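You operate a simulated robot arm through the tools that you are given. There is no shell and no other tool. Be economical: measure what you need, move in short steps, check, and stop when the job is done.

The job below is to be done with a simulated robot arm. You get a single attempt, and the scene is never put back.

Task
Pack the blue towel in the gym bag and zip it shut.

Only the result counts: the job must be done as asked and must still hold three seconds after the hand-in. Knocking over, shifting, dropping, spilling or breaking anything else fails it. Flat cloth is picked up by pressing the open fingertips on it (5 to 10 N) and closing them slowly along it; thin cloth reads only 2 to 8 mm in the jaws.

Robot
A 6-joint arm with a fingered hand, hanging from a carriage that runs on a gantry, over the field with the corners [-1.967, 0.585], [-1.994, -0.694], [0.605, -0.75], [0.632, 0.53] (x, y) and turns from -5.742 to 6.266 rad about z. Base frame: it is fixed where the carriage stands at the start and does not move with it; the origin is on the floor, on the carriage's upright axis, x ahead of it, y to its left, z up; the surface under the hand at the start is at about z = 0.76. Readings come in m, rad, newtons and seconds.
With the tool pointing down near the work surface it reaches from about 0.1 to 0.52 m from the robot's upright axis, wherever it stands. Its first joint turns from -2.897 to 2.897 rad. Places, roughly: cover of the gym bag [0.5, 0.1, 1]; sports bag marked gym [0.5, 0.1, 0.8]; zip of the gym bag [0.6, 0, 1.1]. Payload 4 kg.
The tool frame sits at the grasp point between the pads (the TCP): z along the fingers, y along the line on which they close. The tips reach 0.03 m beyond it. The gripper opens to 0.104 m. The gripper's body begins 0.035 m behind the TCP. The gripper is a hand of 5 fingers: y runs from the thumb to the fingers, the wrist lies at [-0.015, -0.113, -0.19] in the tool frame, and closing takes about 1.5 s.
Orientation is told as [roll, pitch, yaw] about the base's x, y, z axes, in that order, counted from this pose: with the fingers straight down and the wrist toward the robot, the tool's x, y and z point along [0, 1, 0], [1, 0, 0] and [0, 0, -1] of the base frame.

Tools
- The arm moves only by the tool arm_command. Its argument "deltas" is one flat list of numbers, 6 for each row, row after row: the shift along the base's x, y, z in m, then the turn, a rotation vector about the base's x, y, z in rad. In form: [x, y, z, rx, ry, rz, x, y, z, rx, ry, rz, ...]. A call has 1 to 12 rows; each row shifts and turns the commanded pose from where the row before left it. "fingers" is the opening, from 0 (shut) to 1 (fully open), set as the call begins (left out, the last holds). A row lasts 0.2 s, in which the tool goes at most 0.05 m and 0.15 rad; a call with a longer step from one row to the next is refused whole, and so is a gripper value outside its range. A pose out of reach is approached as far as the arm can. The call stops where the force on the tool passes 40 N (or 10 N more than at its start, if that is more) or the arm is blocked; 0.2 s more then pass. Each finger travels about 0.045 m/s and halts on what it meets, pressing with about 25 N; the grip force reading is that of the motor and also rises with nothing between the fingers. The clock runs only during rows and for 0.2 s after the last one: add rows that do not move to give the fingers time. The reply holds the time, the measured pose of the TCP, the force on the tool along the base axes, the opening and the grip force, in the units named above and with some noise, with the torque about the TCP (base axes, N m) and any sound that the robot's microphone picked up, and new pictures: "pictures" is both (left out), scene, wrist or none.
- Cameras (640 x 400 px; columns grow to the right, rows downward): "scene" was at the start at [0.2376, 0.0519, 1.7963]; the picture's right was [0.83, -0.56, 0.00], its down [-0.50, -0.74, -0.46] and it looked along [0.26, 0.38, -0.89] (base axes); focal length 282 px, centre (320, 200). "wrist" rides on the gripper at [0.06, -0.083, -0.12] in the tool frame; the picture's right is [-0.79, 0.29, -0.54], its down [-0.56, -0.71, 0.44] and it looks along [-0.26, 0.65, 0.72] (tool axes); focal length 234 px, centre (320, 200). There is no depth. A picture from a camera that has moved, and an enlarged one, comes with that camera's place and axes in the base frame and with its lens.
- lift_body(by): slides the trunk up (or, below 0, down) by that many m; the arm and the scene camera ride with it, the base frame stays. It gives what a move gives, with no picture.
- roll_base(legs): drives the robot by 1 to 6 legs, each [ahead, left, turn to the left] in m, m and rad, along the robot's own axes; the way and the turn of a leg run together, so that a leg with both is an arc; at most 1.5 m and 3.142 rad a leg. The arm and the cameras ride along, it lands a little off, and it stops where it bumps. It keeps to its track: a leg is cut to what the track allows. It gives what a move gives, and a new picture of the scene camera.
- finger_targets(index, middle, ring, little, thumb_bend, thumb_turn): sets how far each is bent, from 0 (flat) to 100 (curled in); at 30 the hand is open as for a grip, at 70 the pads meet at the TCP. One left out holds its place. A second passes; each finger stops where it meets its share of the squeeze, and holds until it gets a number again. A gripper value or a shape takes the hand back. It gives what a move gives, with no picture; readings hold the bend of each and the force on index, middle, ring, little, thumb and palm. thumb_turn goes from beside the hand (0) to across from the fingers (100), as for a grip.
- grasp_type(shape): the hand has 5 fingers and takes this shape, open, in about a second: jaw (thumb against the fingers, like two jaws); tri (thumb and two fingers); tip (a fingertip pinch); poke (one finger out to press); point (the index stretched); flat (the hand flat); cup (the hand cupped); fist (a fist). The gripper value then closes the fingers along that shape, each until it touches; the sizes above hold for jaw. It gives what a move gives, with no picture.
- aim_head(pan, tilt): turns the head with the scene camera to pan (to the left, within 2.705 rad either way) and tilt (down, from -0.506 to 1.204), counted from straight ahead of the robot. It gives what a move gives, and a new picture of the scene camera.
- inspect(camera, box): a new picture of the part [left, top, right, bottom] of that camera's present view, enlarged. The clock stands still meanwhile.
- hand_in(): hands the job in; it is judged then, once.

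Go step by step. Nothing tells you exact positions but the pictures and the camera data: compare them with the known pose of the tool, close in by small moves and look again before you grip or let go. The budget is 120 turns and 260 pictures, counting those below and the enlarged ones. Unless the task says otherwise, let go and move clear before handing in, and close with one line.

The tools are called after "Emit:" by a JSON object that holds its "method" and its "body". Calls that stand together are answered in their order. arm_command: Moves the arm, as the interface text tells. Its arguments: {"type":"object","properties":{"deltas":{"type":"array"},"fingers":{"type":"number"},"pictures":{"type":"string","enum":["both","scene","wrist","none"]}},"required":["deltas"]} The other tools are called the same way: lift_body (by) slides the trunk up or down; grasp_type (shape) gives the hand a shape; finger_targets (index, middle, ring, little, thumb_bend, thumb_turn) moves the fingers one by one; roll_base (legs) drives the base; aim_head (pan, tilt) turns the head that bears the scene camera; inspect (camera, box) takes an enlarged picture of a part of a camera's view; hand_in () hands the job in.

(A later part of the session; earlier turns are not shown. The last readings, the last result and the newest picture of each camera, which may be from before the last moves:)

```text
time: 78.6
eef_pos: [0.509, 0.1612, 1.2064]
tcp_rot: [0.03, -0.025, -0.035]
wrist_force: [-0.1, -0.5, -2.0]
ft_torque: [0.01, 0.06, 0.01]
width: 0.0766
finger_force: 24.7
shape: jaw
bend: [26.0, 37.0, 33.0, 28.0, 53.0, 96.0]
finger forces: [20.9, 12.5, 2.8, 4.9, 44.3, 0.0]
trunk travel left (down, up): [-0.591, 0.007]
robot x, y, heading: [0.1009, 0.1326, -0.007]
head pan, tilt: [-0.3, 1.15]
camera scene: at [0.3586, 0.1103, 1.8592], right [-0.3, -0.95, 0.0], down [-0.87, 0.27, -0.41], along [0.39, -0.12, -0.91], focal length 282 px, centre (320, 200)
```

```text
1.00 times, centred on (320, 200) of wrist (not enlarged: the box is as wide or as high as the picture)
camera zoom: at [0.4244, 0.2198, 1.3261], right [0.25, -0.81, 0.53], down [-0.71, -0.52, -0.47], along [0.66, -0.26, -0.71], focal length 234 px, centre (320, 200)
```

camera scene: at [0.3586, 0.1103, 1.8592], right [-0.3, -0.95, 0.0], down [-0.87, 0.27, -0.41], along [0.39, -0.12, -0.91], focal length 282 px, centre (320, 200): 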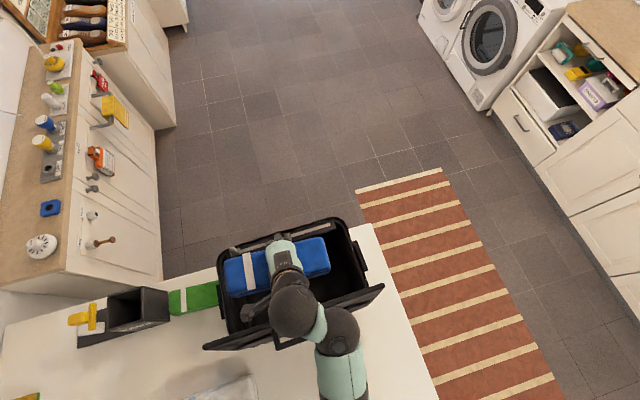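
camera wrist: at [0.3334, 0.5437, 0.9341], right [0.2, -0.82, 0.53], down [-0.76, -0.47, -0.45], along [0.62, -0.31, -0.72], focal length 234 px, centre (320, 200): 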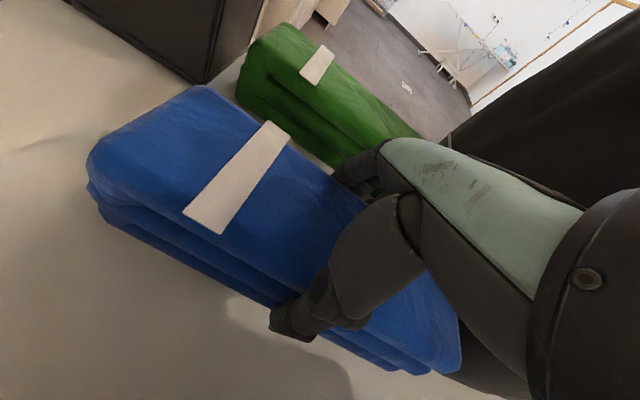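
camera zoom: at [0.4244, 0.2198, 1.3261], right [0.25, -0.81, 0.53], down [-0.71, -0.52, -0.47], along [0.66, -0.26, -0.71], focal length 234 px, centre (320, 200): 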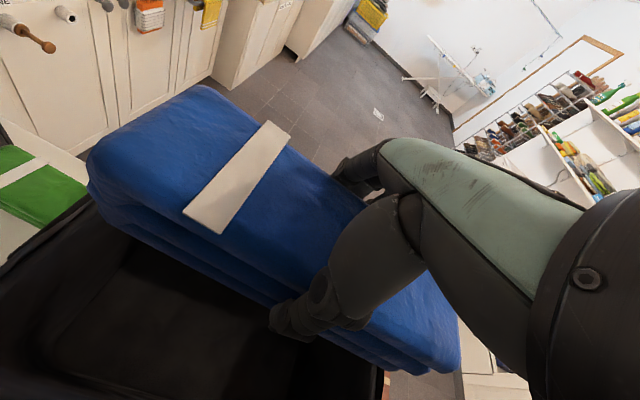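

The towel hangs over the opening. Shift 1.2 cm back toward the centre and lower a bit with the trunk, keeping hand and wrist above the cover's top.

Emit:
{"method": "roll_base", "body": {"legs": [[-0.012, 0, 0]]}}

Emit:
{"method": "lift_body", "body": {"by": -0.06}}

Emit:
{"method": "inspect", "body": {"camera": "scene", "box": [180, 170, 430, 370]}}

Emit:
{"method": "inspect", "body": {"camera": "wrist", "box": [0, 0, 640, 400]}}

```text
time: 79.4
eef_pos: [0.4981, 0.1598, 1.2076]
tcp_rot: [0.031, -0.024, -0.035]
wrist_force: [-0.2, -0.3, -2.9]
ft_torque: [-0.01, 0.02, 0.03]
width: 0.0764
finger_force: 25.0
shape: jaw
bend: [26.0, 37.0, 33.0, 28.0, 53.0, 96.0]
finger forces: [21.0, 12.5, 2.9, 4.9, 44.3, 0.1]
trunk travel left (down, up): [-0.591, 0.007]
robot x, y, heading: [0.0867, 0.1292, -0.002]
head pan, tilt: [-0.3, 1.15]
camera scene: at [0.347, 0.1102, 1.8593], right [-0.3, -0.95, 0.0], down [-0.87, 0.27, -0.41], along [0.39, -0.12, -0.91], focal length 282 px, centre (320, 200)
```

scene: 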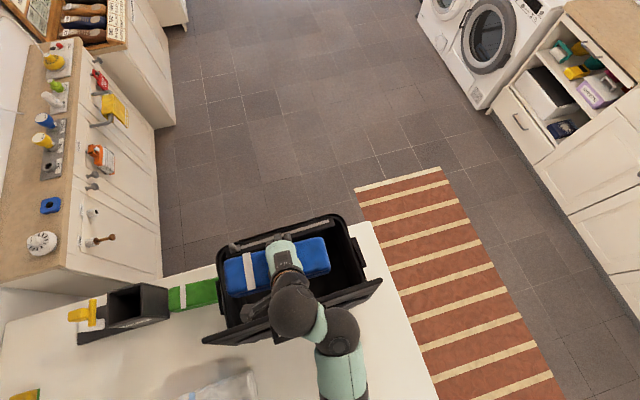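

```text
time: 80.4
eef_pos: [0.4959, 0.1592, 1.1472]
tcp_rot: [0.03, -0.022, -0.037]
wrist_force: [-0.8, -0.4, -1.7]
ft_torque: [0.03, 0.02, 0.02]
width: 0.0764
finger_force: 25.5
shape: jaw
bend: [26.0, 37.0, 33.0, 28.0, 53.0, 96.0]
finger forces: [20.9, 12.5, 2.8, 4.9, 44.3, 0.0]
trunk travel left (down, up): [-0.531, 0.067]
robot x, y, heading: [0.087, 0.13, -0.0]
head pan, tilt: [-0.3, 1.15]
```

```text
2.00 times, centred on (305, 270) of scene
camera zoom: at [0.347, 0.1102, 1.7992], right [-0.3, -0.95, 0.0], down [-0.87, 0.27, -0.41], along [0.39, -0.12, -0.91], focal length 563 px, centre (350, 60)
```

zoom: 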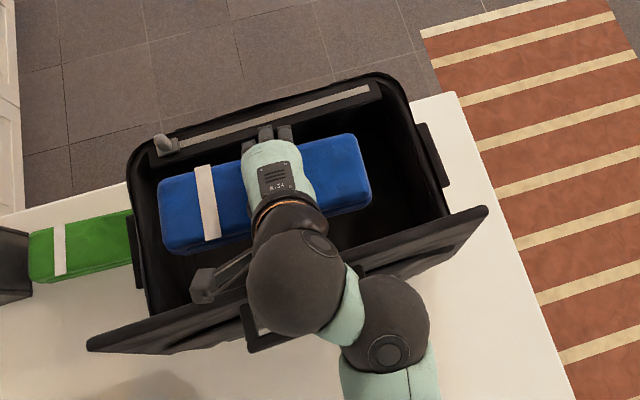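

```text
1.00 times, centred on (320, 200) of wrist (not enlarged: the box is as wide or as high as the picture)
camera zoom: at [0.4129, 0.2197, 1.266], right [0.25, -0.81, 0.53], down [-0.71, -0.52, -0.47], along [0.66, -0.26, -0.71], focal length 234 px, centre (320, 200)
```

zoom: 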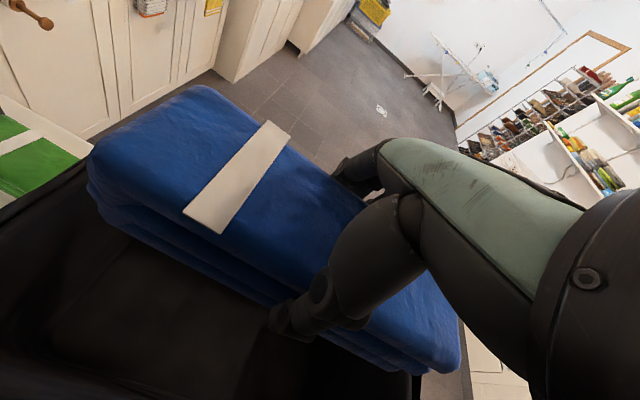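

Well centred above the opening. Releasing so it drops into the bag.

Emit:
{"method": "arm_command", "body": {"deltas": [0, 0, 0, 0, 0, 0, 0, 0, 0, 0, 0, 0, 0, 0, 0, 0, 0, 0, 0, 0, 0, 0, 0, 0, 0, 0, 0, 0, 0, 0], "fingers": 1}}

Emit:
{"method": "inspect", "body": {"camera": "scene", "box": [180, 170, 430, 370]}}

```text
time: 81.6
eef_pos: [0.4959, 0.1612, 1.1482]
tcp_rot: [0.03, -0.026, -0.035]
wrist_force: [-0.7, 0.2, -0.8]
ft_torque: [-0.02, 0.0, 0.01]
width: 0.1038
finger_force: 0.1
shape: jaw
bend: [30.0, 30.0, 30.0, 30.0, 30.0, 97.0]
finger forces: [0.0, 0.0, 0.0, 0.0, 0.0, 0.0]
trunk travel left (down, up): [-0.531, 0.067]
robot x, y, heading: [0.0848, 0.1328, -0.005]
head pan, tilt: [-0.3, 1.15]
camera scene: at [0.347, 0.1102, 1.7993], right [-0.3, -0.95, 0.0], down [-0.87, 0.27, -0.41], along [0.39, -0.12, -0.91], focal length 282 px, centre (320, 200)
camera wrist: at [0.4129, 0.2197, 1.2661], right [0.25, -0.81, 0.53], down [-0.71, -0.52, -0.47], along [0.66, -0.26, -0.71], focal length 234 px, centre (320, 200)
```

scene: 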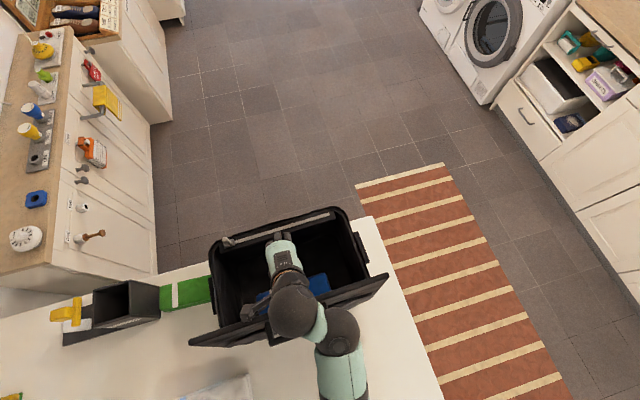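
wrist: 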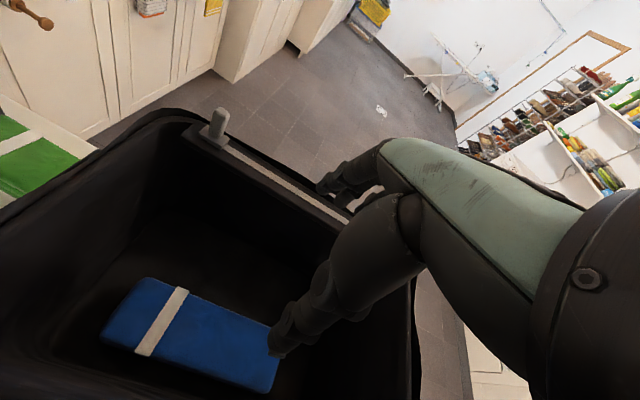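

```text
2.00 times, centred on (305, 270) of scene
camera zoom: at [0.347, 0.1102, 1.7993], right [-0.3, -0.95, 0.0], down [-0.87, 0.27, -0.41], along [0.39, -0.12, -0.91], focal length 563 px, centre (350, 60)
```

zoom: 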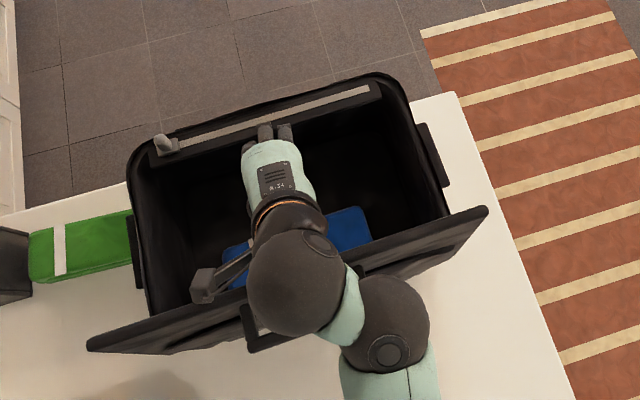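

The towel lies flat on the bottom of the bag. Next: back out above the cover, and come round behind it to push it shut.

Emit:
{"method": "lift_body", "body": {"by": 0.065}}

Emit:
{"method": "roll_base", "body": {"legs": [[-0.26, -0.03, 0]]}}

Emit:
{"method": "inspect", "body": {"camera": "wrist", "box": [0, 0, 640, 400]}}

```text
time: 82.6
eef_pos: [0.4975, 0.1594, 1.2121]
tcp_rot: [0.031, -0.025, -0.036]
wrist_force: [-0.2, -0.8, 0.7]
ft_torque: [0.02, -0.01, -0.01]
width: 0.1038
finger_force: 0.1
shape: jaw
bend: [30.0, 30.0, 30.0, 30.0, 30.0, 97.0]
finger forces: [0.1, 0.0, 0.0, 0.1, 0.1, 0.0]
trunk travel left (down, up): [-0.596, 0.002]
robot x, y, heading: [0.0916, 0.1297, -0.006]
head pan, tilt: [-0.3, 1.15]
```

```text
time: 84.5
eef_pos: [0.2427, 0.1288, 1.2116]
tcp_rot: [0.029, -0.026, -0.042]
wrist_force: [2.0, -0.1, 2.2]
ft_torque: [0.01, 0.08, 0.01]
width: 0.0999
finger_force: 0.1
shape: jaw
bend: [30.0, 30.0, 30.0, 30.0, 32.0, 97.0]
finger forces: [0.1, 0.0, 0.0, 0.1, 2.8, 0.0]
trunk travel left (down, up): [-0.596, 0.002]
robot x, y, heading: [-0.1669, 0.0992, -0.009]
head pan, tilt: [-0.3, 1.15]
camera scene: at [0.0921, 0.0801, 1.8644], right [-0.31, -0.95, 0.0], down [-0.87, 0.28, -0.41], along [0.39, -0.12, -0.91], focal length 282 px, centre (320, 200)
```

scene: 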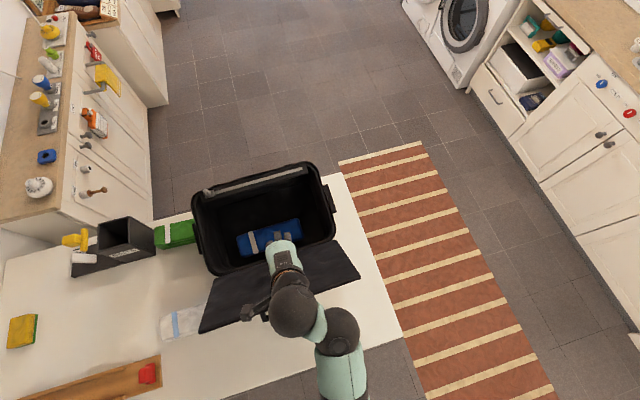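

```text
1.00 times, centred on (320, 200) of wrist (not enlarged: the box is as wide or as high as the picture)
camera zoom: at [0.1589, 0.1891, 1.3313], right [0.24, -0.82, 0.53], down [-0.72, -0.52, -0.47], along [0.65, -0.26, -0.71], focal length 234 px, centre (320, 200)
```

zoom: 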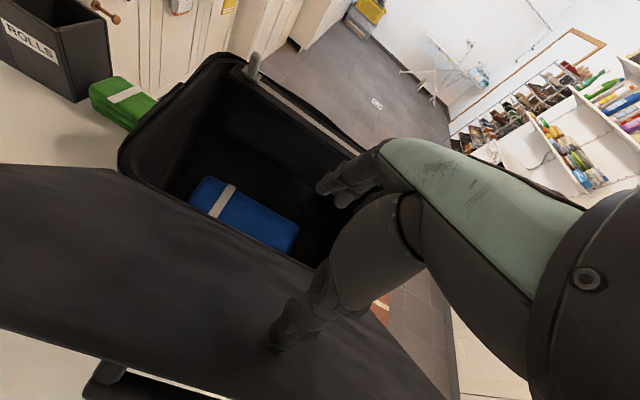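

The hand caught the cover on the way back, swinging it wide open (~138°) and sliding the bag a few cm inward — harmless, and the towel is still inside. I'll raise the hand off the cover, back out past it, and approach from behind.

Emit:
{"method": "arm_command", "body": {"deltas": [0.015, 0, 0.03, 0, 0, 0, 0.015, 0, 0.03, 0, 0, 0, 0.015, 0, 0.03, 0, 0, 0]}}

```text
time: 85.3
eef_pos: [0.2865, 0.1279, 1.3008]
tcp_rot: [0.029, -0.024, -0.041]
wrist_force: [-1.2, 0.3, 0.7]
ft_torque: [-0.01, -0.01, 0.01]
width: 0.1039
finger_force: 0.1
shape: jaw
bend: [30.0, 30.0, 30.0, 30.0, 30.0, 97.0]
finger forces: [0.0, 0.1, 0.1, 0.0, 0.0, 0.0]
trunk travel left (down, up): [-0.596, 0.002]
robot x, y, heading: [-0.1643, 0.1006, -0.011]
head pan, tilt: [-0.3, 1.15]
camera scene: at [0.0919, 0.0801, 1.8642], right [-0.31, -0.95, 0.0], down [-0.87, 0.28, -0.41], along [0.39, -0.12, -0.91], focal length 282 px, centre (320, 200)
camera wrist: at [0.2036, 0.1882, 1.4199], right [0.24, -0.82, 0.53], down [-0.72, -0.52, -0.47], along [0.65, -0.26, -0.71], focal length 234 px, centre (320, 200)
```

scene: 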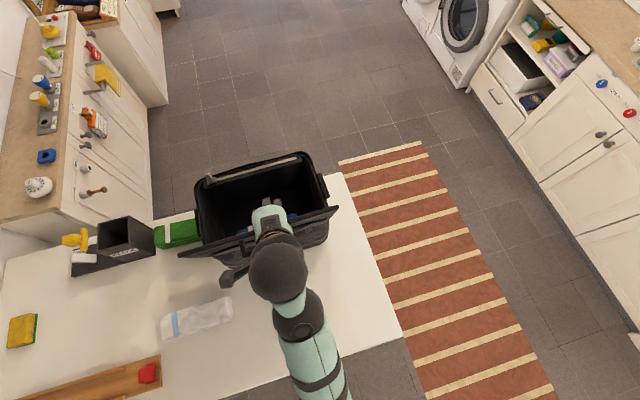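
wrist: 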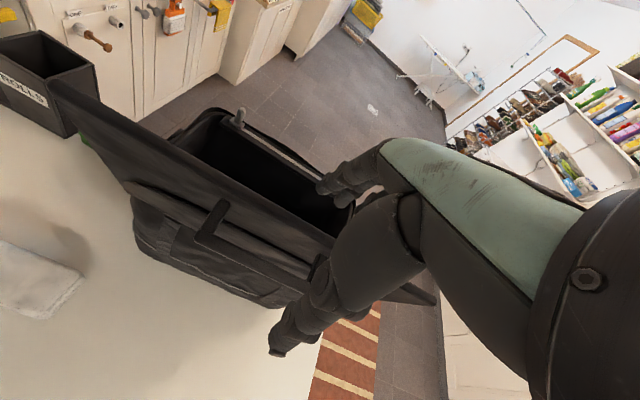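

The cover sprang back to upright (the bag had only been tipped), and everything stands well. The hand is just above the cover's edge; raise more, then back out behind it.

Emit:
{"method": "arm_command", "body": {"deltas": [0, 0, 0.025, 0, 0, 0, 0, 0, 0.025, 0, 0, 0], "pictures": "none"}}

Emit:
{"method": "inspect", "body": {"camera": "scene", "box": [140, 120, 400, 330]}}

```text
time: 85.9
eef_pos: [0.2855, 0.1291, 1.3493]
tcp_rot: [0.03, -0.024, -0.042]
wrist_force: [-0.1, -0.4, -0.5]
ft_torque: [0.02, -0.03, 0.0]
width: 0.1038
finger_force: 0.0
shape: jaw
bend: [30.0, 30.0, 30.0, 30.0, 30.0, 97.0]
finger forces: [0.1, 0.0, 0.0, 0.1, 0.1, 0.0]
trunk travel left (down, up): [-0.596, 0.002]
robot x, y, heading: [-0.1658, 0.1036, -0.013]
head pan, tilt: [-0.3, 1.15]
```

```text
1.90 times, centred on (270, 225) of scene
camera zoom: at [0.0919, 0.0801, 1.8642], right [-0.31, -0.95, 0.0], down [-0.87, 0.28, -0.41], along [0.39, -0.12, -0.91], focal length 536 px, centre (415, 152)
```

zoom: 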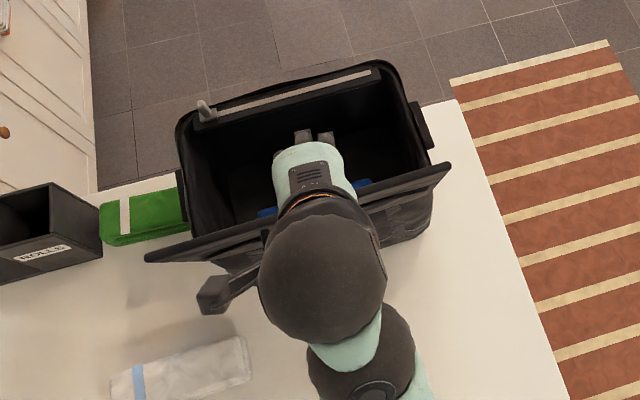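

The cover leans ~12° past vertical (top edge x≈0.325, hinge ≈0.37). Close the fingers, back out behind it, then lower to the handle's height.

Emit:
{"method": "roll_base", "body": {"legs": [[-0.13, 0.02, 0]]}}

Emit:
{"method": "arm_command", "body": {"deltas": [0, 0, 0, 0, 0, 0, 0, 0, 0, 0, 0, 0, 0, 0, 0, 0, 0, 0, 0, 0, 0, 0, 0, 0, 0, 0, 0, 0, 0, 0, 0, 0, 0, 0, 0, 0], "fingers": 0, "pictures": "none"}}

Emit:
{"method": "lift_body", "body": {"by": -0.11}}

Emit:
{"method": "inspect", "body": {"camera": "wrist", "box": [0, 0, 640, 400]}}

```text
time: 87.2
eef_pos: [0.1566, 0.1523, 1.3501]
tcp_rot: [0.029, -0.026, -0.039]
wrist_force: [-0.3, 0.0, 0.0]
ft_torque: [-0.01, -0.03, 0.0]
width: 0.104
finger_force: 0.1
shape: jaw
bend: [30.0, 30.0, 30.0, 30.0, 30.0, 97.0]
finger forces: [0.0, 0.0, 0.0, 0.0, 0.0, 0.1]
trunk travel left (down, up): [-0.596, 0.002]
robot x, y, heading: [-0.2965, 0.1222, -0.012]
head pan, tilt: [-0.3, 1.15]
camera scene: at [-0.0387, 0.1023, 1.8643], right [-0.3, -0.95, 0.0], down [-0.87, 0.28, -0.41], along [0.39, -0.12, -0.91], focal length 282 px, centre (320, 200)
```

scene: 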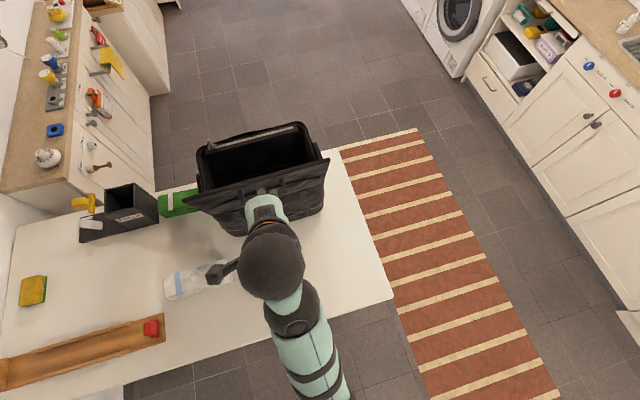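

```text
time: 88.6
eef_pos: [0.1556, 0.152, 1.3498]
tcp_rot: [0.03, -0.026, -0.038]
wrist_force: [0.0, -0.1, 0.6]
ft_torque: [0.01, -0.02, 0.04]
width: 0.0001
finger_force: 5.7
shape: jaw
bend: [70.0, 70.0, 70.0, 55.0, 43.0, 100.0]
finger forces: [0.0, 0.0, 0.0, 0.0, 0.0, 0.0]
trunk travel left (down, up): [-0.596, 0.002]
robot x, y, heading: [-0.2963, 0.1261, -0.008]
head pan, tilt: [-0.3, 1.15]
```

```text
time: 90.0
eef_pos: [0.1554, 0.1527, 1.2403]
tcp_rot: [0.03, -0.026, -0.038]
wrist_force: [0.2, -0.1, 0.9]
ft_torque: [0.0, 0.02, 0.03]
width: 0.0
finger_force: 24.8
shape: jaw
bend: [70.0, 70.0, 70.0, 55.0, 46.0, 100.0]
finger forces: [0.0, 0.0, 0.1, 0.1, 0.0, 0.0]
trunk travel left (down, up): [-0.486, 0.112]
robot x, y, heading: [-0.3001, 0.1238, -0.01]
head pan, tilt: [-0.3, 1.15]
```

```text
1.00 times, centred on (320, 200) of wrist (not enlarged: the box is as wide or as high as the picture)
camera zoom: at [0.0721, 0.2122, 1.3586], right [0.24, -0.81, 0.53], down [-0.71, -0.52, -0.47], along [0.66, -0.26, -0.71], focal length 234 px, centre (320, 200)
```

zoom: 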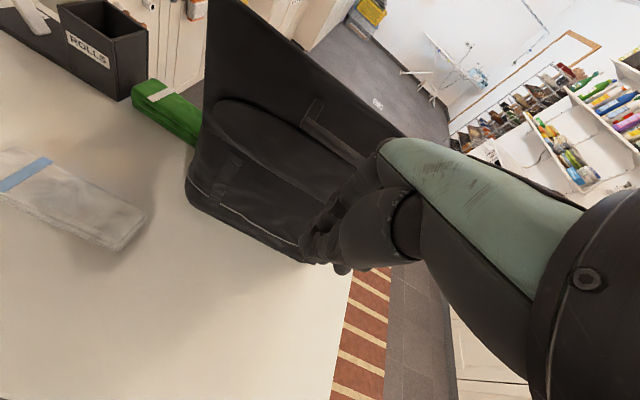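

Hand is behind the cover at handle height, fist closed. Push ahead in steps.

Emit:
{"method": "roll_base", "body": {"legs": [[0.12, 0, 0]]}}

Emit:
{"method": "roll_base", "body": {"legs": [[0.06, 0, 0]]}}

Emit:
{"method": "inspect", "body": {"camera": "wrist", "box": [0, 0, 640, 400]}}

```text
time: 91.2
eef_pos: [0.2738, 0.1517, 1.2413]
tcp_rot: [0.029, -0.029, -0.037]
wrist_force: [-15.8, -2.1, 34.3]
ft_torque: [-0.32, -0.18, -0.09]
width: 0.0
finger_force: 25.3
shape: jaw
bend: [70.0, 70.0, 70.0, 55.0, 45.0, 100.0]
finger forces: [0.1, 32.9, 0.1, 0.1, 0.1, 0.0]
trunk travel left (down, up): [-0.486, 0.112]
robot x, y, heading: [-0.1823, 0.1219, -0.004]
head pan, tilt: [-0.3, 1.15]
camera scene: at [0.0783, 0.1021, 1.7546], right [-0.3, -0.95, 0.0], down [-0.87, 0.27, -0.41], along [0.39, -0.12, -0.91], focal length 282 px, centre (320, 200)
```

scene: 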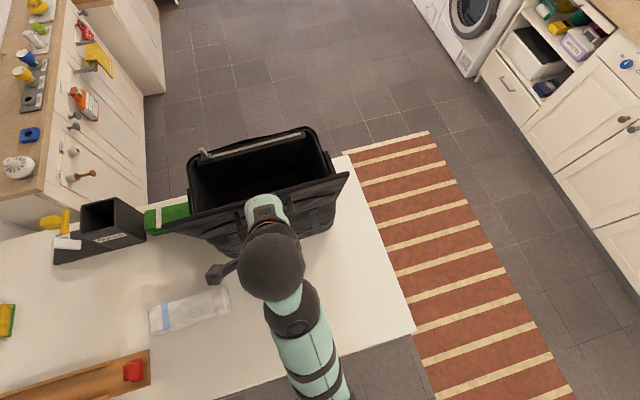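

```text
time: 92.0
eef_pos: [0.2912, 0.1533, 1.2461]
tcp_rot: [0.033, -0.045, -0.036]
wrist_force: [-0.4, -0.4, 1.0]
ft_torque: [0.02, 0.01, -0.01]
width: 0.0
finger_force: 25.3
shape: jaw
bend: [70.0, 70.0, 70.0, 55.0, 45.0, 100.0]
finger forces: [0.1, 0.0, 0.1, 0.1, 0.0, 0.0]
trunk travel left (down, up): [-0.486, 0.112]
robot x, y, heading: [-0.1666, 0.1233, -0.008]
head pan, tilt: [-0.3, 1.15]
stopped in leg 1: the force on the tool passed its limit at 58 N (the readings are from after the stop); the commanded pose is now the measured one
camera scene: at [0.0945, 0.102, 1.7541], right [-0.3, -0.95, 0.0], down [-0.87, 0.27, -0.41], along [0.39, -0.12, -0.91], focal length 282 px, centre (320, 200)
```

scene: 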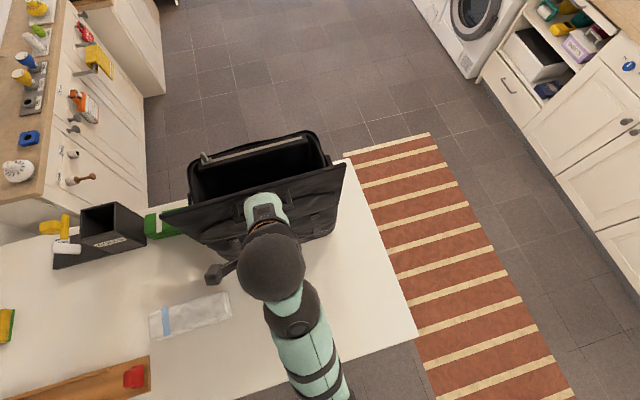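

```text
1.00 times, centred on (320, 200) of wrist (not enlarged: the box is as wide or as high as the picture)
camera zoom: at [0.2042, 0.2122, 1.3631], right [0.23, -0.81, 0.53], down [-0.7, -0.52, -0.48], along [0.67, -0.26, -0.69], focal length 234 px, centre (320, 200)
```

zoom: 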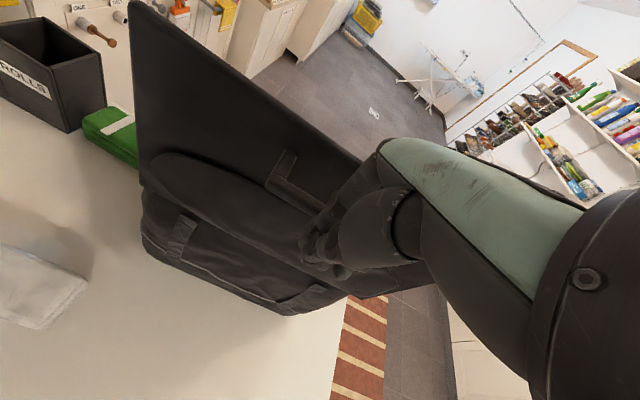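

The fingertips wedged on top of the bar. Back off slightly, go lower so the finger/palm front meets the bar squarely, then push.

Emit:
{"method": "roll_base", "body": {"legs": [[-0.06, 0, 0]]}}

Emit:
{"method": "lift_body", "body": {"by": -0.055}}

Emit:
{"method": "roll_base", "body": {"legs": [[0.08, 0, 0]]}}

Emit:
{"method": "inspect", "body": {"camera": "wrist", "box": [0, 0, 640, 400]}}

```text
time: 93.0
eef_pos: [0.2314, 0.1532, 1.2467]
tcp_rot: [0.032, -0.045, -0.038]
wrist_force: [0.1, -0.6, -0.4]
ft_torque: [0.02, -0.01, -0.01]
width: 0.0
finger_force: 24.7
shape: jaw
bend: [70.0, 70.0, 70.0, 55.0, 45.0, 100.0]
finger forces: [0.0, 0.1, 0.0, 0.0, 0.0, 0.1]
trunk travel left (down, up): [-0.486, 0.112]
robot x, y, heading: [-0.2284, 0.1252, -0.006]
head pan, tilt: [-0.3, 1.15]
camera scene: at [0.0345, 0.1021, 1.7543], right [-0.3, -0.95, 0.0], down [-0.87, 0.28, -0.41], along [0.39, -0.12, -0.91], focal length 282 px, centre (320, 200)
```

scene: 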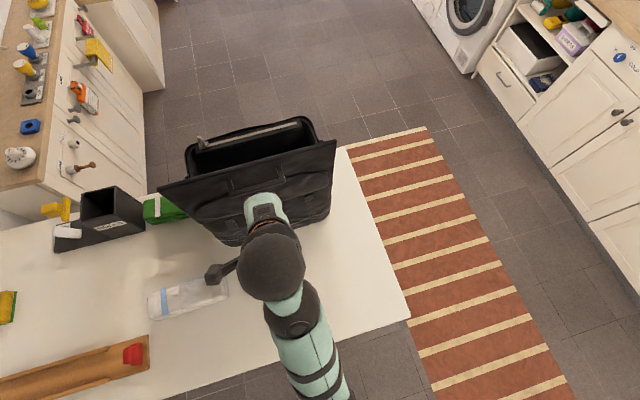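

```text
time: 94.0
eef_pos: [0.2313, 0.1515, 1.1916]
tcp_rot: [0.03, -0.043, -0.037]
wrist_force: [-0.3, -0.6, -0.1]
ft_torque: [0.01, 0.0, -0.02]
width: 0.0001
finger_force: 25.2
shape: jaw
bend: [70.0, 70.0, 70.0, 55.0, 45.0, 100.0]
finger forces: [0.0, 0.1, 0.1, 0.0, 0.0, 0.1]
trunk travel left (down, up): [-0.431, 0.167]
robot x, y, heading: [-0.2241, 0.1227, -0.004]
head pan, tilt: [-0.3, 1.15]
```

```text
time: 95.0
eef_pos: [0.3097, 0.1525, 1.1915]
tcp_rot: [0.032, -0.046, -0.037]
wrist_force: [-0.9, 0.0, 0.5]
ft_torque: [0.03, -0.03, -0.01]
width: 0.0
finger_force: 25.0
shape: jaw
bend: [70.0, 70.0, 70.0, 55.0, 45.0, 100.0]
finger forces: [0.1, 0.1, 0.0, 0.0, 0.0, 0.0]
trunk travel left (down, up): [-0.431, 0.167]
robot x, y, heading: [-0.1433, 0.1211, -0.009]
head pan, tilt: [-0.3, 1.15]
camera scene: at [0.115, 0.102, 1.6993], right [-0.3, -0.95, 0.0], down [-0.87, 0.27, -0.41], along [0.39, -0.12, -0.91], focal length 282 px, centre (320, 200)
```

scene: 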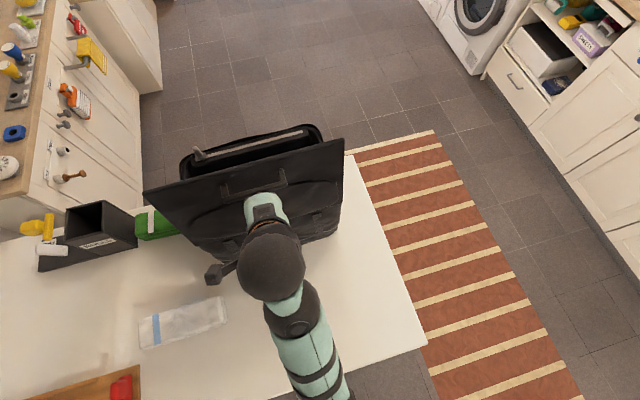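

```text
1.00 times, centred on (320, 200) of wrist (not enlarged: the box is as wide or as high as the picture)
camera zoom: at [0.2246, 0.2122, 1.3084], right [0.24, -0.81, 0.53], down [-0.7, -0.52, -0.48], along [0.67, -0.26, -0.69], focal length 234 px, centre (320, 200)
```

zoom: 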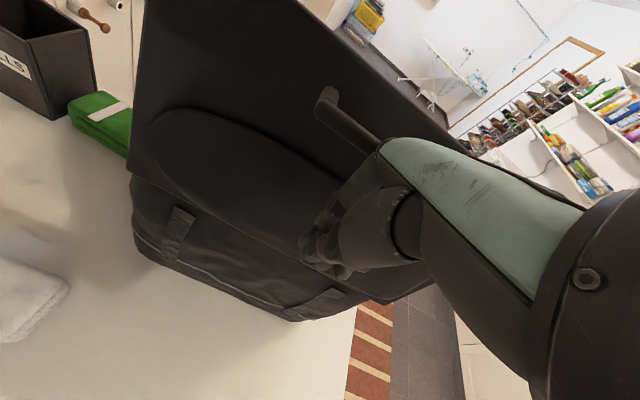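

No resistance yet and nothing is wedged. Continue pushing ahead.

Emit:
{"method": "roll_base", "body": {"legs": [[0.06, 0, 0]]}}

Emit:
{"method": "inspect", "body": {"camera": "wrist", "box": [0, 0, 640, 400]}}

```text
time: 96.0
eef_pos: [0.3729, 0.1512, 1.1927]
tcp_rot: [0.032, -0.045, -0.037]
wrist_force: [-0.6, -0.7, -0.3]
ft_torque: [0.0, 0.01, -0.01]
width: 0.0
finger_force: 25.6
shape: jaw
bend: [70.0, 70.0, 70.0, 55.0, 45.0, 100.0]
finger forces: [0.0, 0.1, 0.0, 0.0, 0.1, 0.0]
trunk travel left (down, up): [-0.431, 0.167]
robot x, y, heading: [-0.0847, 0.122, -0.006]
head pan, tilt: [-0.3, 1.15]
camera scene: at [0.176, 0.101, 1.6993], right [-0.3, -0.95, 0.0], down [-0.87, 0.28, -0.41], along [0.39, -0.12, -0.91], focal length 282 px, centre (320, 200)
```

scene: 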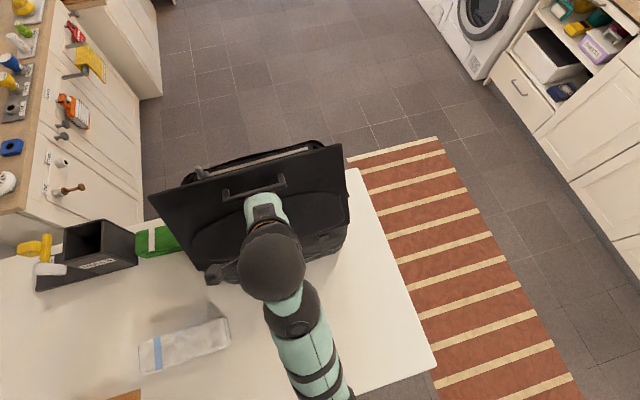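

```text
1.00 times, centred on (320, 200) of wrist (not enlarged: the box is as wide or as high as the picture)
camera zoom: at [0.2859, 0.211, 1.3083], right [0.23, -0.81, 0.53], down [-0.7, -0.52, -0.48], along [0.67, -0.26, -0.69], focal length 234 px, centre (320, 200)
```

zoom: 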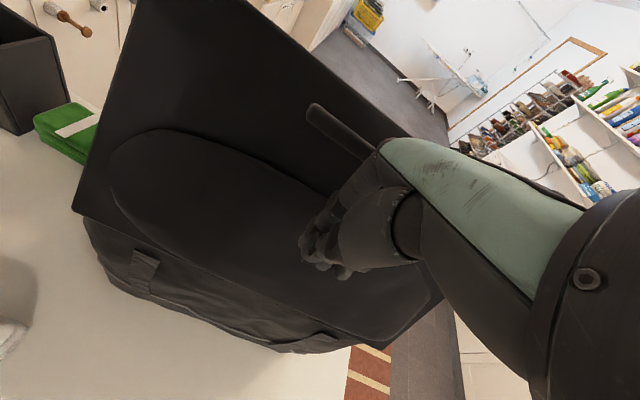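

The cover is turning closed and the bag isn't moving. Continue.

Emit:
{"method": "roll_base", "body": {"legs": [[0.06, 0, 0]]}}

Emit:
{"method": "inspect", "body": {"camera": "wrist", "box": [0, 0, 640, 400]}}

```text
time: 97.0
eef_pos: [0.4317, 0.151, 1.1919]
tcp_rot: [0.032, -0.046, -0.04]
wrist_force: [0.2, 0.2, 0.5]
ft_torque: [-0.01, 0.02, -0.03]
width: 0.0
finger_force: 24.8
shape: jaw
bend: [70.0, 70.0, 70.0, 55.0, 45.0, 100.0]
finger forces: [0.0, 0.0, 0.0, 0.0, 0.1, 0.0]
trunk travel left (down, up): [-0.431, 0.167]
robot x, y, heading: [-0.0228, 0.1196, -0.008]
head pan, tilt: [-0.3, 1.15]
camera scene: at [0.2356, 0.1005, 1.6993], right [-0.3, -0.95, 0.0], down [-0.87, 0.28, -0.41], along [0.39, -0.12, -0.91], focal length 282 px, centre (320, 200)
```

scene: 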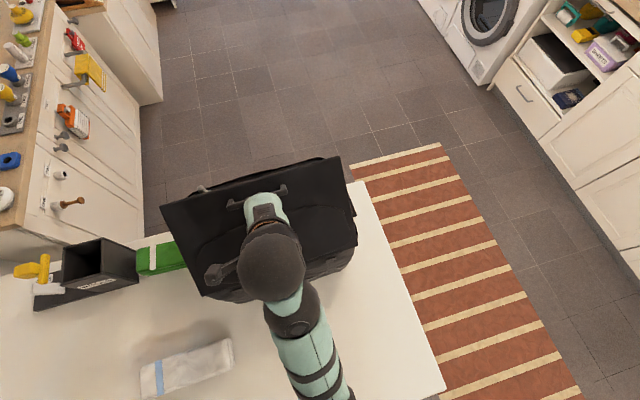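

```text
1.00 times, centred on (320, 200) of wrist (not enlarged: the box is as wide or as high as the picture)
camera zoom: at [0.3455, 0.2104, 1.3083], right [0.23, -0.81, 0.53], down [-0.7, -0.52, -0.48], along [0.67, -0.26, -0.69], focal length 234 px, centre (320, 200)
```

zoom: 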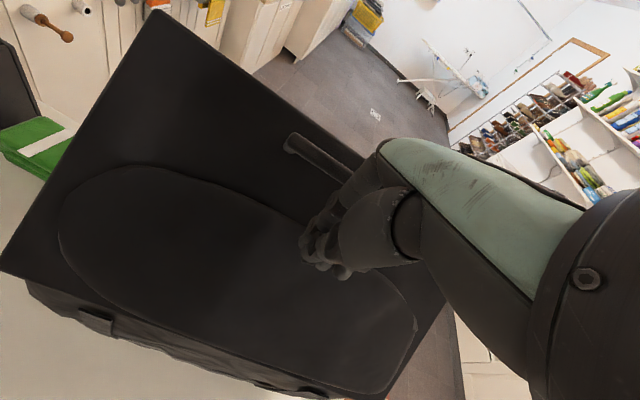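

About 45–50° now. Continue ahead, and then push down.

Emit:
{"method": "roll_base", "body": {"legs": [[0.06, 0, 0]]}}

Emit:
{"method": "lift_body", "body": {"by": -0.04}}

Emit:
{"method": "inspect", "body": {"camera": "wrist", "box": [0, 0, 640, 400]}}

```text
time: 97.9
eef_pos: [0.4931, 0.1505, 1.1919]
tcp_rot: [0.032, -0.046, -0.036]
wrist_force: [-0.8, 0.3, 1.1]
ft_torque: [-0.02, 0.0, -0.01]
width: 0.0
finger_force: 24.7
shape: jaw
bend: [70.0, 70.0, 70.0, 55.0, 45.0, 100.0]
finger forces: [0.1, 0.0, 0.0, 0.0, 0.0, 0.0]
trunk travel left (down, up): [-0.431, 0.167]
robot x, y, heading: [0.0378, 0.1214, -0.007]
head pan, tilt: [-0.3, 1.15]
camera scene: at [0.2969, 0.1006, 1.6993], right [-0.3, -0.95, 0.0], down [-0.87, 0.28, -0.41], along [0.39, -0.12, -0.91], focal length 282 px, centre (320, 200)
```

scene: 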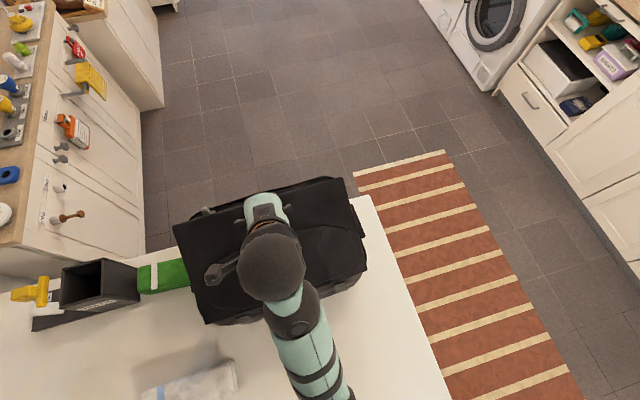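

```text
time: 98.8
eef_pos: [0.4922, 0.1511, 1.151]
tcp_rot: [0.031, -0.046, -0.036]
wrist_force: [-0.2, -0.1, 0.6]
ft_torque: [-0.05, -0.01, 0.03]
width: 0.0
finger_force: 25.3
shape: jaw
bend: [70.0, 70.0, 70.0, 55.0, 45.0, 100.0]
finger forces: [0.0, 0.1, 0.0, 0.0, 0.0, 0.0]
trunk travel left (down, up): [-0.391, 0.207]
robot x, y, heading: [0.0396, 0.1223, -0.006]
head pan, tilt: [-0.3, 1.15]
```

```text
1.00 times, centred on (320, 200) of wrist (not enlarged: the box is as wide or as high as the picture)
camera zoom: at [0.4067, 0.2107, 1.2683], right [0.23, -0.81, 0.53], down [-0.7, -0.52, -0.48], along [0.67, -0.26, -0.69], focal length 234 px, centre (320, 200)
```

zoom: 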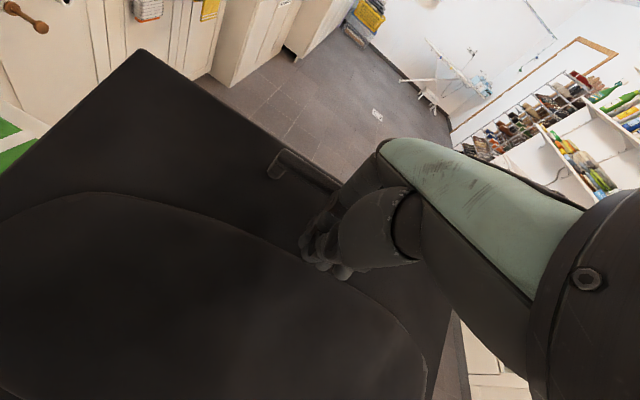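

The cover is nearly down. Press down with the trunk until it meets resistance.

Emit:
{"method": "lift_body", "body": {"by": -0.045}}

Emit:
{"method": "lift_body", "body": {"by": -0.035}}

Emit:
{"method": "inspect", "body": {"camera": "wrist", "box": [0, 0, 640, 400]}}

Emit:
{"method": "inspect", "body": {"camera": "scene", "box": [140, 140, 400, 350]}}

```text
time: 99.6
eef_pos: [0.4927, 0.152, 1.1062]
tcp_rot: [0.032, -0.046, -0.036]
wrist_force: [0.4, 0.5, 0.2]
ft_torque: [0.02, 0.01, -0.02]
width: 0.0
finger_force: 25.2
shape: jaw
bend: [70.0, 70.0, 70.0, 55.0, 45.0, 100.0]
finger forces: [0.0, 0.0, 0.0, 0.0, 0.1, 0.0]
trunk travel left (down, up): [-0.346, 0.252]
robot x, y, heading: [0.0375, 0.1223, -0.005]
head pan, tilt: [-0.3, 1.15]
```

```text
time: 100.4
eef_pos: [0.4932, 0.1519, 1.0738]
tcp_rot: [0.032, -0.051, -0.037]
wrist_force: [-8.3, -0.1, 24.2]
ft_torque: [0.06, 0.41, 0.04]
width: 0.0
finger_force: 25.0
shape: jaw
bend: [70.0, 70.0, 70.0, 55.0, 45.0, 100.0]
finger forces: [0.0, 0.0, 0.0, 0.0, 59.8, 0.0]
trunk travel left (down, up): [-0.311, 0.287]
robot x, y, heading: [0.0367, 0.1226, -0.0]
head pan, tilt: [-0.3, 1.15]
```

```text
1.00 times, centred on (320, 200) of wrist (not enlarged: the box is as wide or as high as the picture)
camera zoom: at [0.4065, 0.2107, 1.1902], right [0.23, -0.81, 0.53], down [-0.7, -0.52, -0.49], along [0.67, -0.26, -0.69], focal length 234 px, centre (320, 200)
```

zoom: 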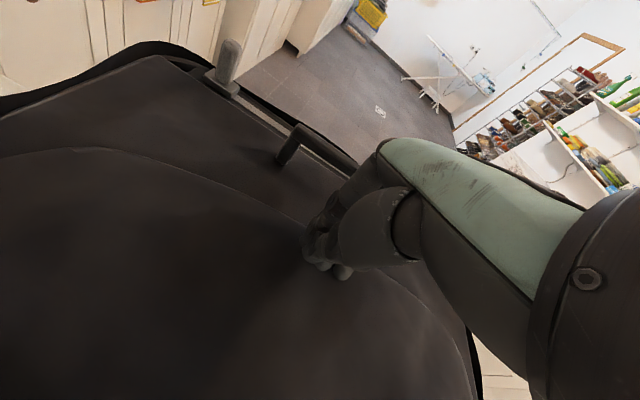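

```text
1.90 times, centred on (270, 245) of scene
camera zoom: at [0.2969, 0.1006, 1.5797], right [-0.3, -0.95, 0.0], down [-0.87, 0.28, -0.41], along [0.39, -0.12, -0.91], focal length 536 px, centre (415, 114)
```

zoom: 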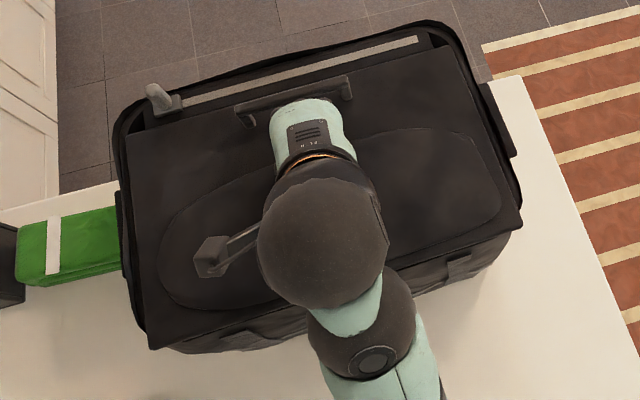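

The cover is down flat in the rim. Now lift off, open the hand and go to the slider (around [0.60, 0.28]) to zip it shut toward -y.

Emit:
{"method": "lift_body", "body": {"by": 0.1}}

Emit:
{"method": "roll_base", "body": {"legs": [[0.06, 0.06, 0]]}}

Emit:
{"method": "arm_command", "body": {"deltas": [0, 0, 0, 0, 0.04, 0.035, 0, 0, 0, 0, 0, 0, 0, 0, 0, 0, 0, 0, 0, 0, 0, 0, 0, 0, 0, 0, 0, 0, 0, 0, 0, 0, 0, 0, 0, 0, 0, 0, 0, 0, 0, 0], "fingers": 1}}

Emit:
{"method": "inspect", "body": {"camera": "wrist", "box": [180, 60, 400, 220]}}

```text
time: 101.8
eef_pos: [0.4941, 0.1517, 1.1712]
tcp_rot: [0.03, -0.045, -0.037]
wrist_force: [0.5, -0.5, -0.7]
ft_torque: [0.0, -0.01, -0.01]
width: 0.0
finger_force: 24.9
shape: jaw
bend: [70.0, 70.0, 70.0, 55.0, 45.0, 100.0]
finger forces: [0.0, 0.1, 0.1, 0.0, 0.1, 0.0]
trunk travel left (down, up): [-0.411, 0.187]
robot x, y, heading: [0.0374, 0.1219, -0.007]
head pan, tilt: [-0.3, 1.15]
```

```text
time: 102.8
eef_pos: [0.5527, 0.2116, 1.1717]
tcp_rot: [0.029, -0.044, -0.039]
wrist_force: [-0.6, 0.4, -0.8]
ft_torque: [0.01, 0.03, -0.01]
width: 0.0
finger_force: 24.7
shape: jaw
bend: [70.0, 70.0, 70.0, 55.0, 45.0, 100.0]
finger forces: [0.1, 0.0, 0.0, 0.1, 0.0, 0.0]
trunk travel left (down, up): [-0.411, 0.187]
robot x, y, heading: [0.1004, 0.1854, -0.014]
head pan, tilt: [-0.3, 1.15]
camera scene: at [0.3565, 0.1618, 1.6793], right [-0.3, -0.95, 0.0], down [-0.87, 0.28, -0.41], along [0.39, -0.12, -0.91], focal length 282 px, centre (320, 200)
```

scene: 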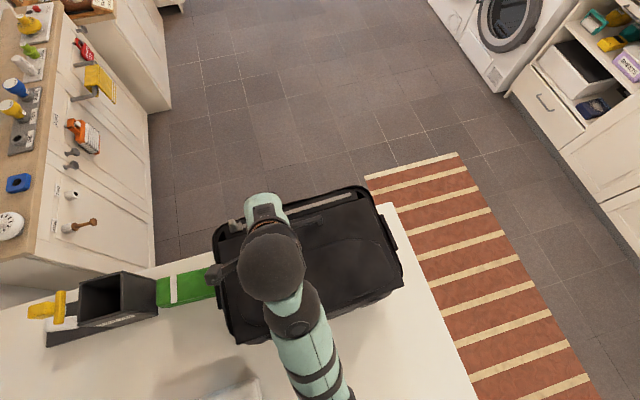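

```text
time: 104.5
eef_pos: [0.553, 0.2119, 1.1717]
tcp_rot: [0.029, -0.006, -0.003]
wrist_force: [0.7, -0.8, 0.3]
ft_torque: [-0.01, 0.01, -0.02]
width: 0.1035
finger_force: 0.1
shape: jaw
bend: [30.0, 30.0, 30.0, 30.0, 30.0, 97.0]
finger forces: [0.0, 0.0, 0.0, 0.0, 0.1, 0.0]
trunk travel left (down, up): [-0.411, 0.187]
robot x, y, heading: [0.0954, 0.1813, -0.01]
head pan, tilt: [-0.3, 1.15]
camera scene: at [0.3565, 0.1618, 1.6793], right [-0.3, -0.95, 0.0], down [-0.87, 0.28, -0.41], along [0.39, -0.12, -0.91], focal length 282 px, centre (320, 200)
camera wrist: at [0.4688, 0.2689, 1.2913], right [0.28, -0.81, 0.52], down [-0.71, -0.54, -0.46], along [0.65, -0.24, -0.72], focal length 234 px, centre (320, 200)
```

scene: 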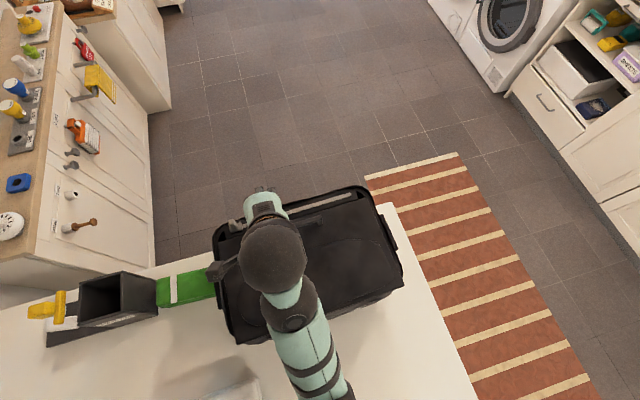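
wrist: 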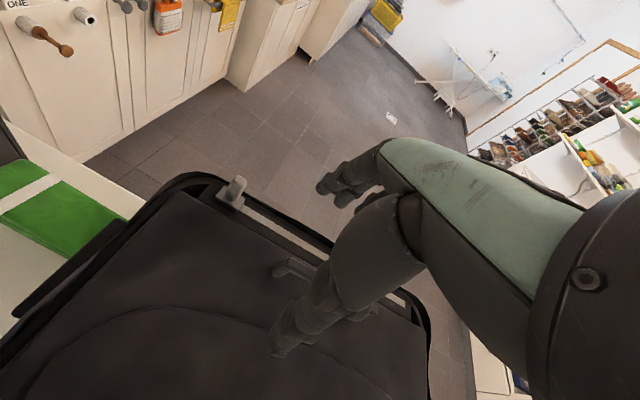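

```text
2.50 times, centred on (290, 140) of wrist
camera zoom: at [0.4688, 0.2689, 1.2913], right [0.28, -0.81, 0.52], down [-0.71, -0.54, -0.46], along [0.65, -0.24, -0.72], focal length 585 px, centre (395, 350)
```

zoom: 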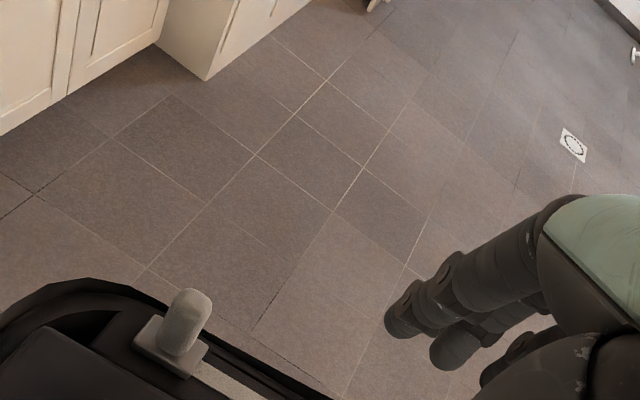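

Knob confirmed at ≈[0.606, 0.286]. Drive a bit ahead and left, then align and descend.

Emit:
{"method": "roll_base", "body": {"legs": [[0.05, 0.07, 0]]}}

Emit:
{"method": "inspect", "body": {"camera": "wrist", "box": [180, 130, 480, 370]}}

```text
time: 105.5
eef_pos: [0.6033, 0.283, 1.1714]
tcp_rot: [0.03, -0.006, -0.004]
wrist_force: [0.1, 0.2, -1.4]
ft_torque: [0.0, 0.02, -0.01]
width: 0.1037
finger_force: 0.1
shape: jaw
bend: [30.0, 30.0, 30.0, 30.0, 30.0, 97.0]
finger forces: [0.0, 0.1, 0.0, 0.0, 0.0, 0.0]
trunk travel left (down, up): [-0.411, 0.187]
robot x, y, heading: [0.1499, 0.2531, -0.012]
head pan, tilt: [-0.3, 1.15]
camera scene: at [0.4075, 0.233, 1.6793], right [-0.3, -0.95, 0.0], down [-0.87, 0.28, -0.41], along [0.39, -0.12, -0.91], focal length 282 px, centre (320, 200)
```

scene: 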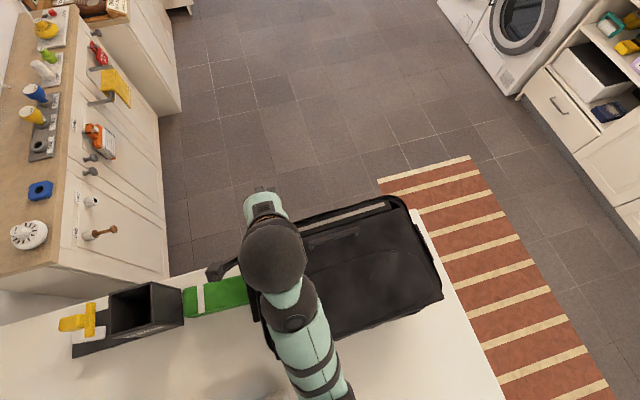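

```text
1.67 times, centred on (330, 250) of wrist
camera zoom: at [0.5198, 0.34, 1.2913], right [0.28, -0.81, 0.52], down [-0.71, -0.54, -0.46], along [0.65, -0.24, -0.72], focal length 390 px, centre (303, 117)
```

zoom: 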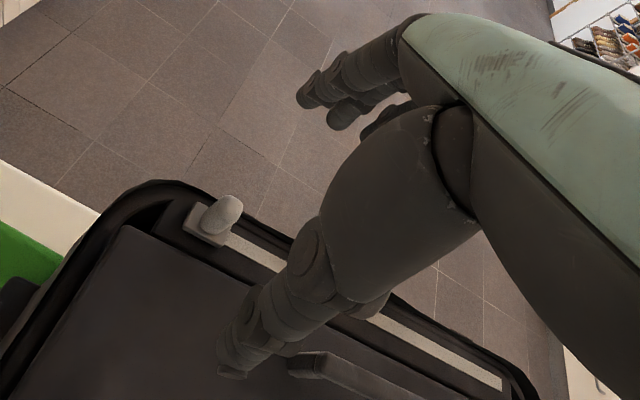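

Knob at ≈[0.609, 0.293]. Align and descend with the trunk, then pinch.

Emit:
{"method": "arm_command", "body": {"deltas": [0.006, 0.01, 0, 0, 0, 0], "pictures": "none"}}

Emit:
{"method": "lift_body", "body": {"by": -0.05}}

Emit:
{"method": "inspect", "body": {"camera": "wrist", "box": [180, 130, 480, 370]}}

```text
time: 106.0
eef_pos: [0.6096, 0.2931, 1.1732]
tcp_rot: [0.029, -0.007, -0.003]
wrist_force: [-0.7, -0.6, 0.6]
ft_torque: [0.02, 0.03, 0.03]
width: 0.1037
finger_force: 0.2
shape: jaw
bend: [30.0, 30.0, 30.0, 30.0, 30.0, 97.0]
finger forces: [0.1, 0.0, 0.0, 0.0, 0.0, 0.1]
trunk travel left (down, up): [-0.411, 0.187]
robot x, y, heading: [0.1488, 0.2514, -0.01]
head pan, tilt: [-0.3, 1.15]
```

```text
time: 106.9
eef_pos: [0.6086, 0.2943, 1.1202]
tcp_rot: [0.028, -0.004, -0.004]
wrist_force: [-0.4, -0.3, -0.6]
ft_torque: [0.01, 0.04, 0.0]
width: 0.1034
finger_force: 0.0
shape: jaw
bend: [30.0, 30.0, 30.0, 30.0, 30.0, 97.0]
finger forces: [0.1, 0.0, 0.0, 0.0, 0.1, 0.0]
trunk travel left (down, up): [-0.361, 0.237]
robot x, y, heading: [0.1474, 0.2534, -0.006]
head pan, tilt: [-0.3, 1.15]
```

```text
1.67 times, centred on (330, 250) of wrist
camera zoom: at [0.526, 0.3498, 1.2417], right [0.28, -0.81, 0.52], down [-0.71, -0.54, -0.46], along [0.65, -0.24, -0.72], focal length 390 px, centre (303, 117)
```

zoom: 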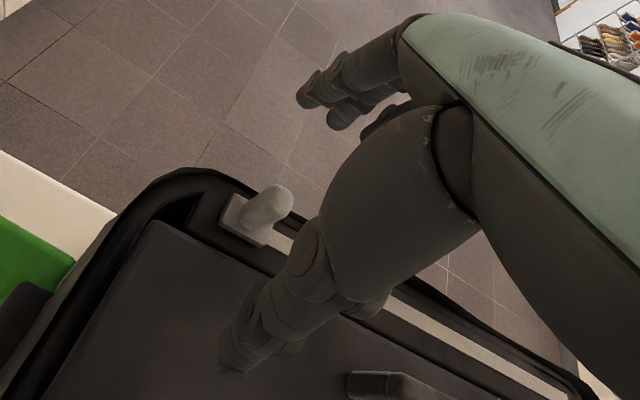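

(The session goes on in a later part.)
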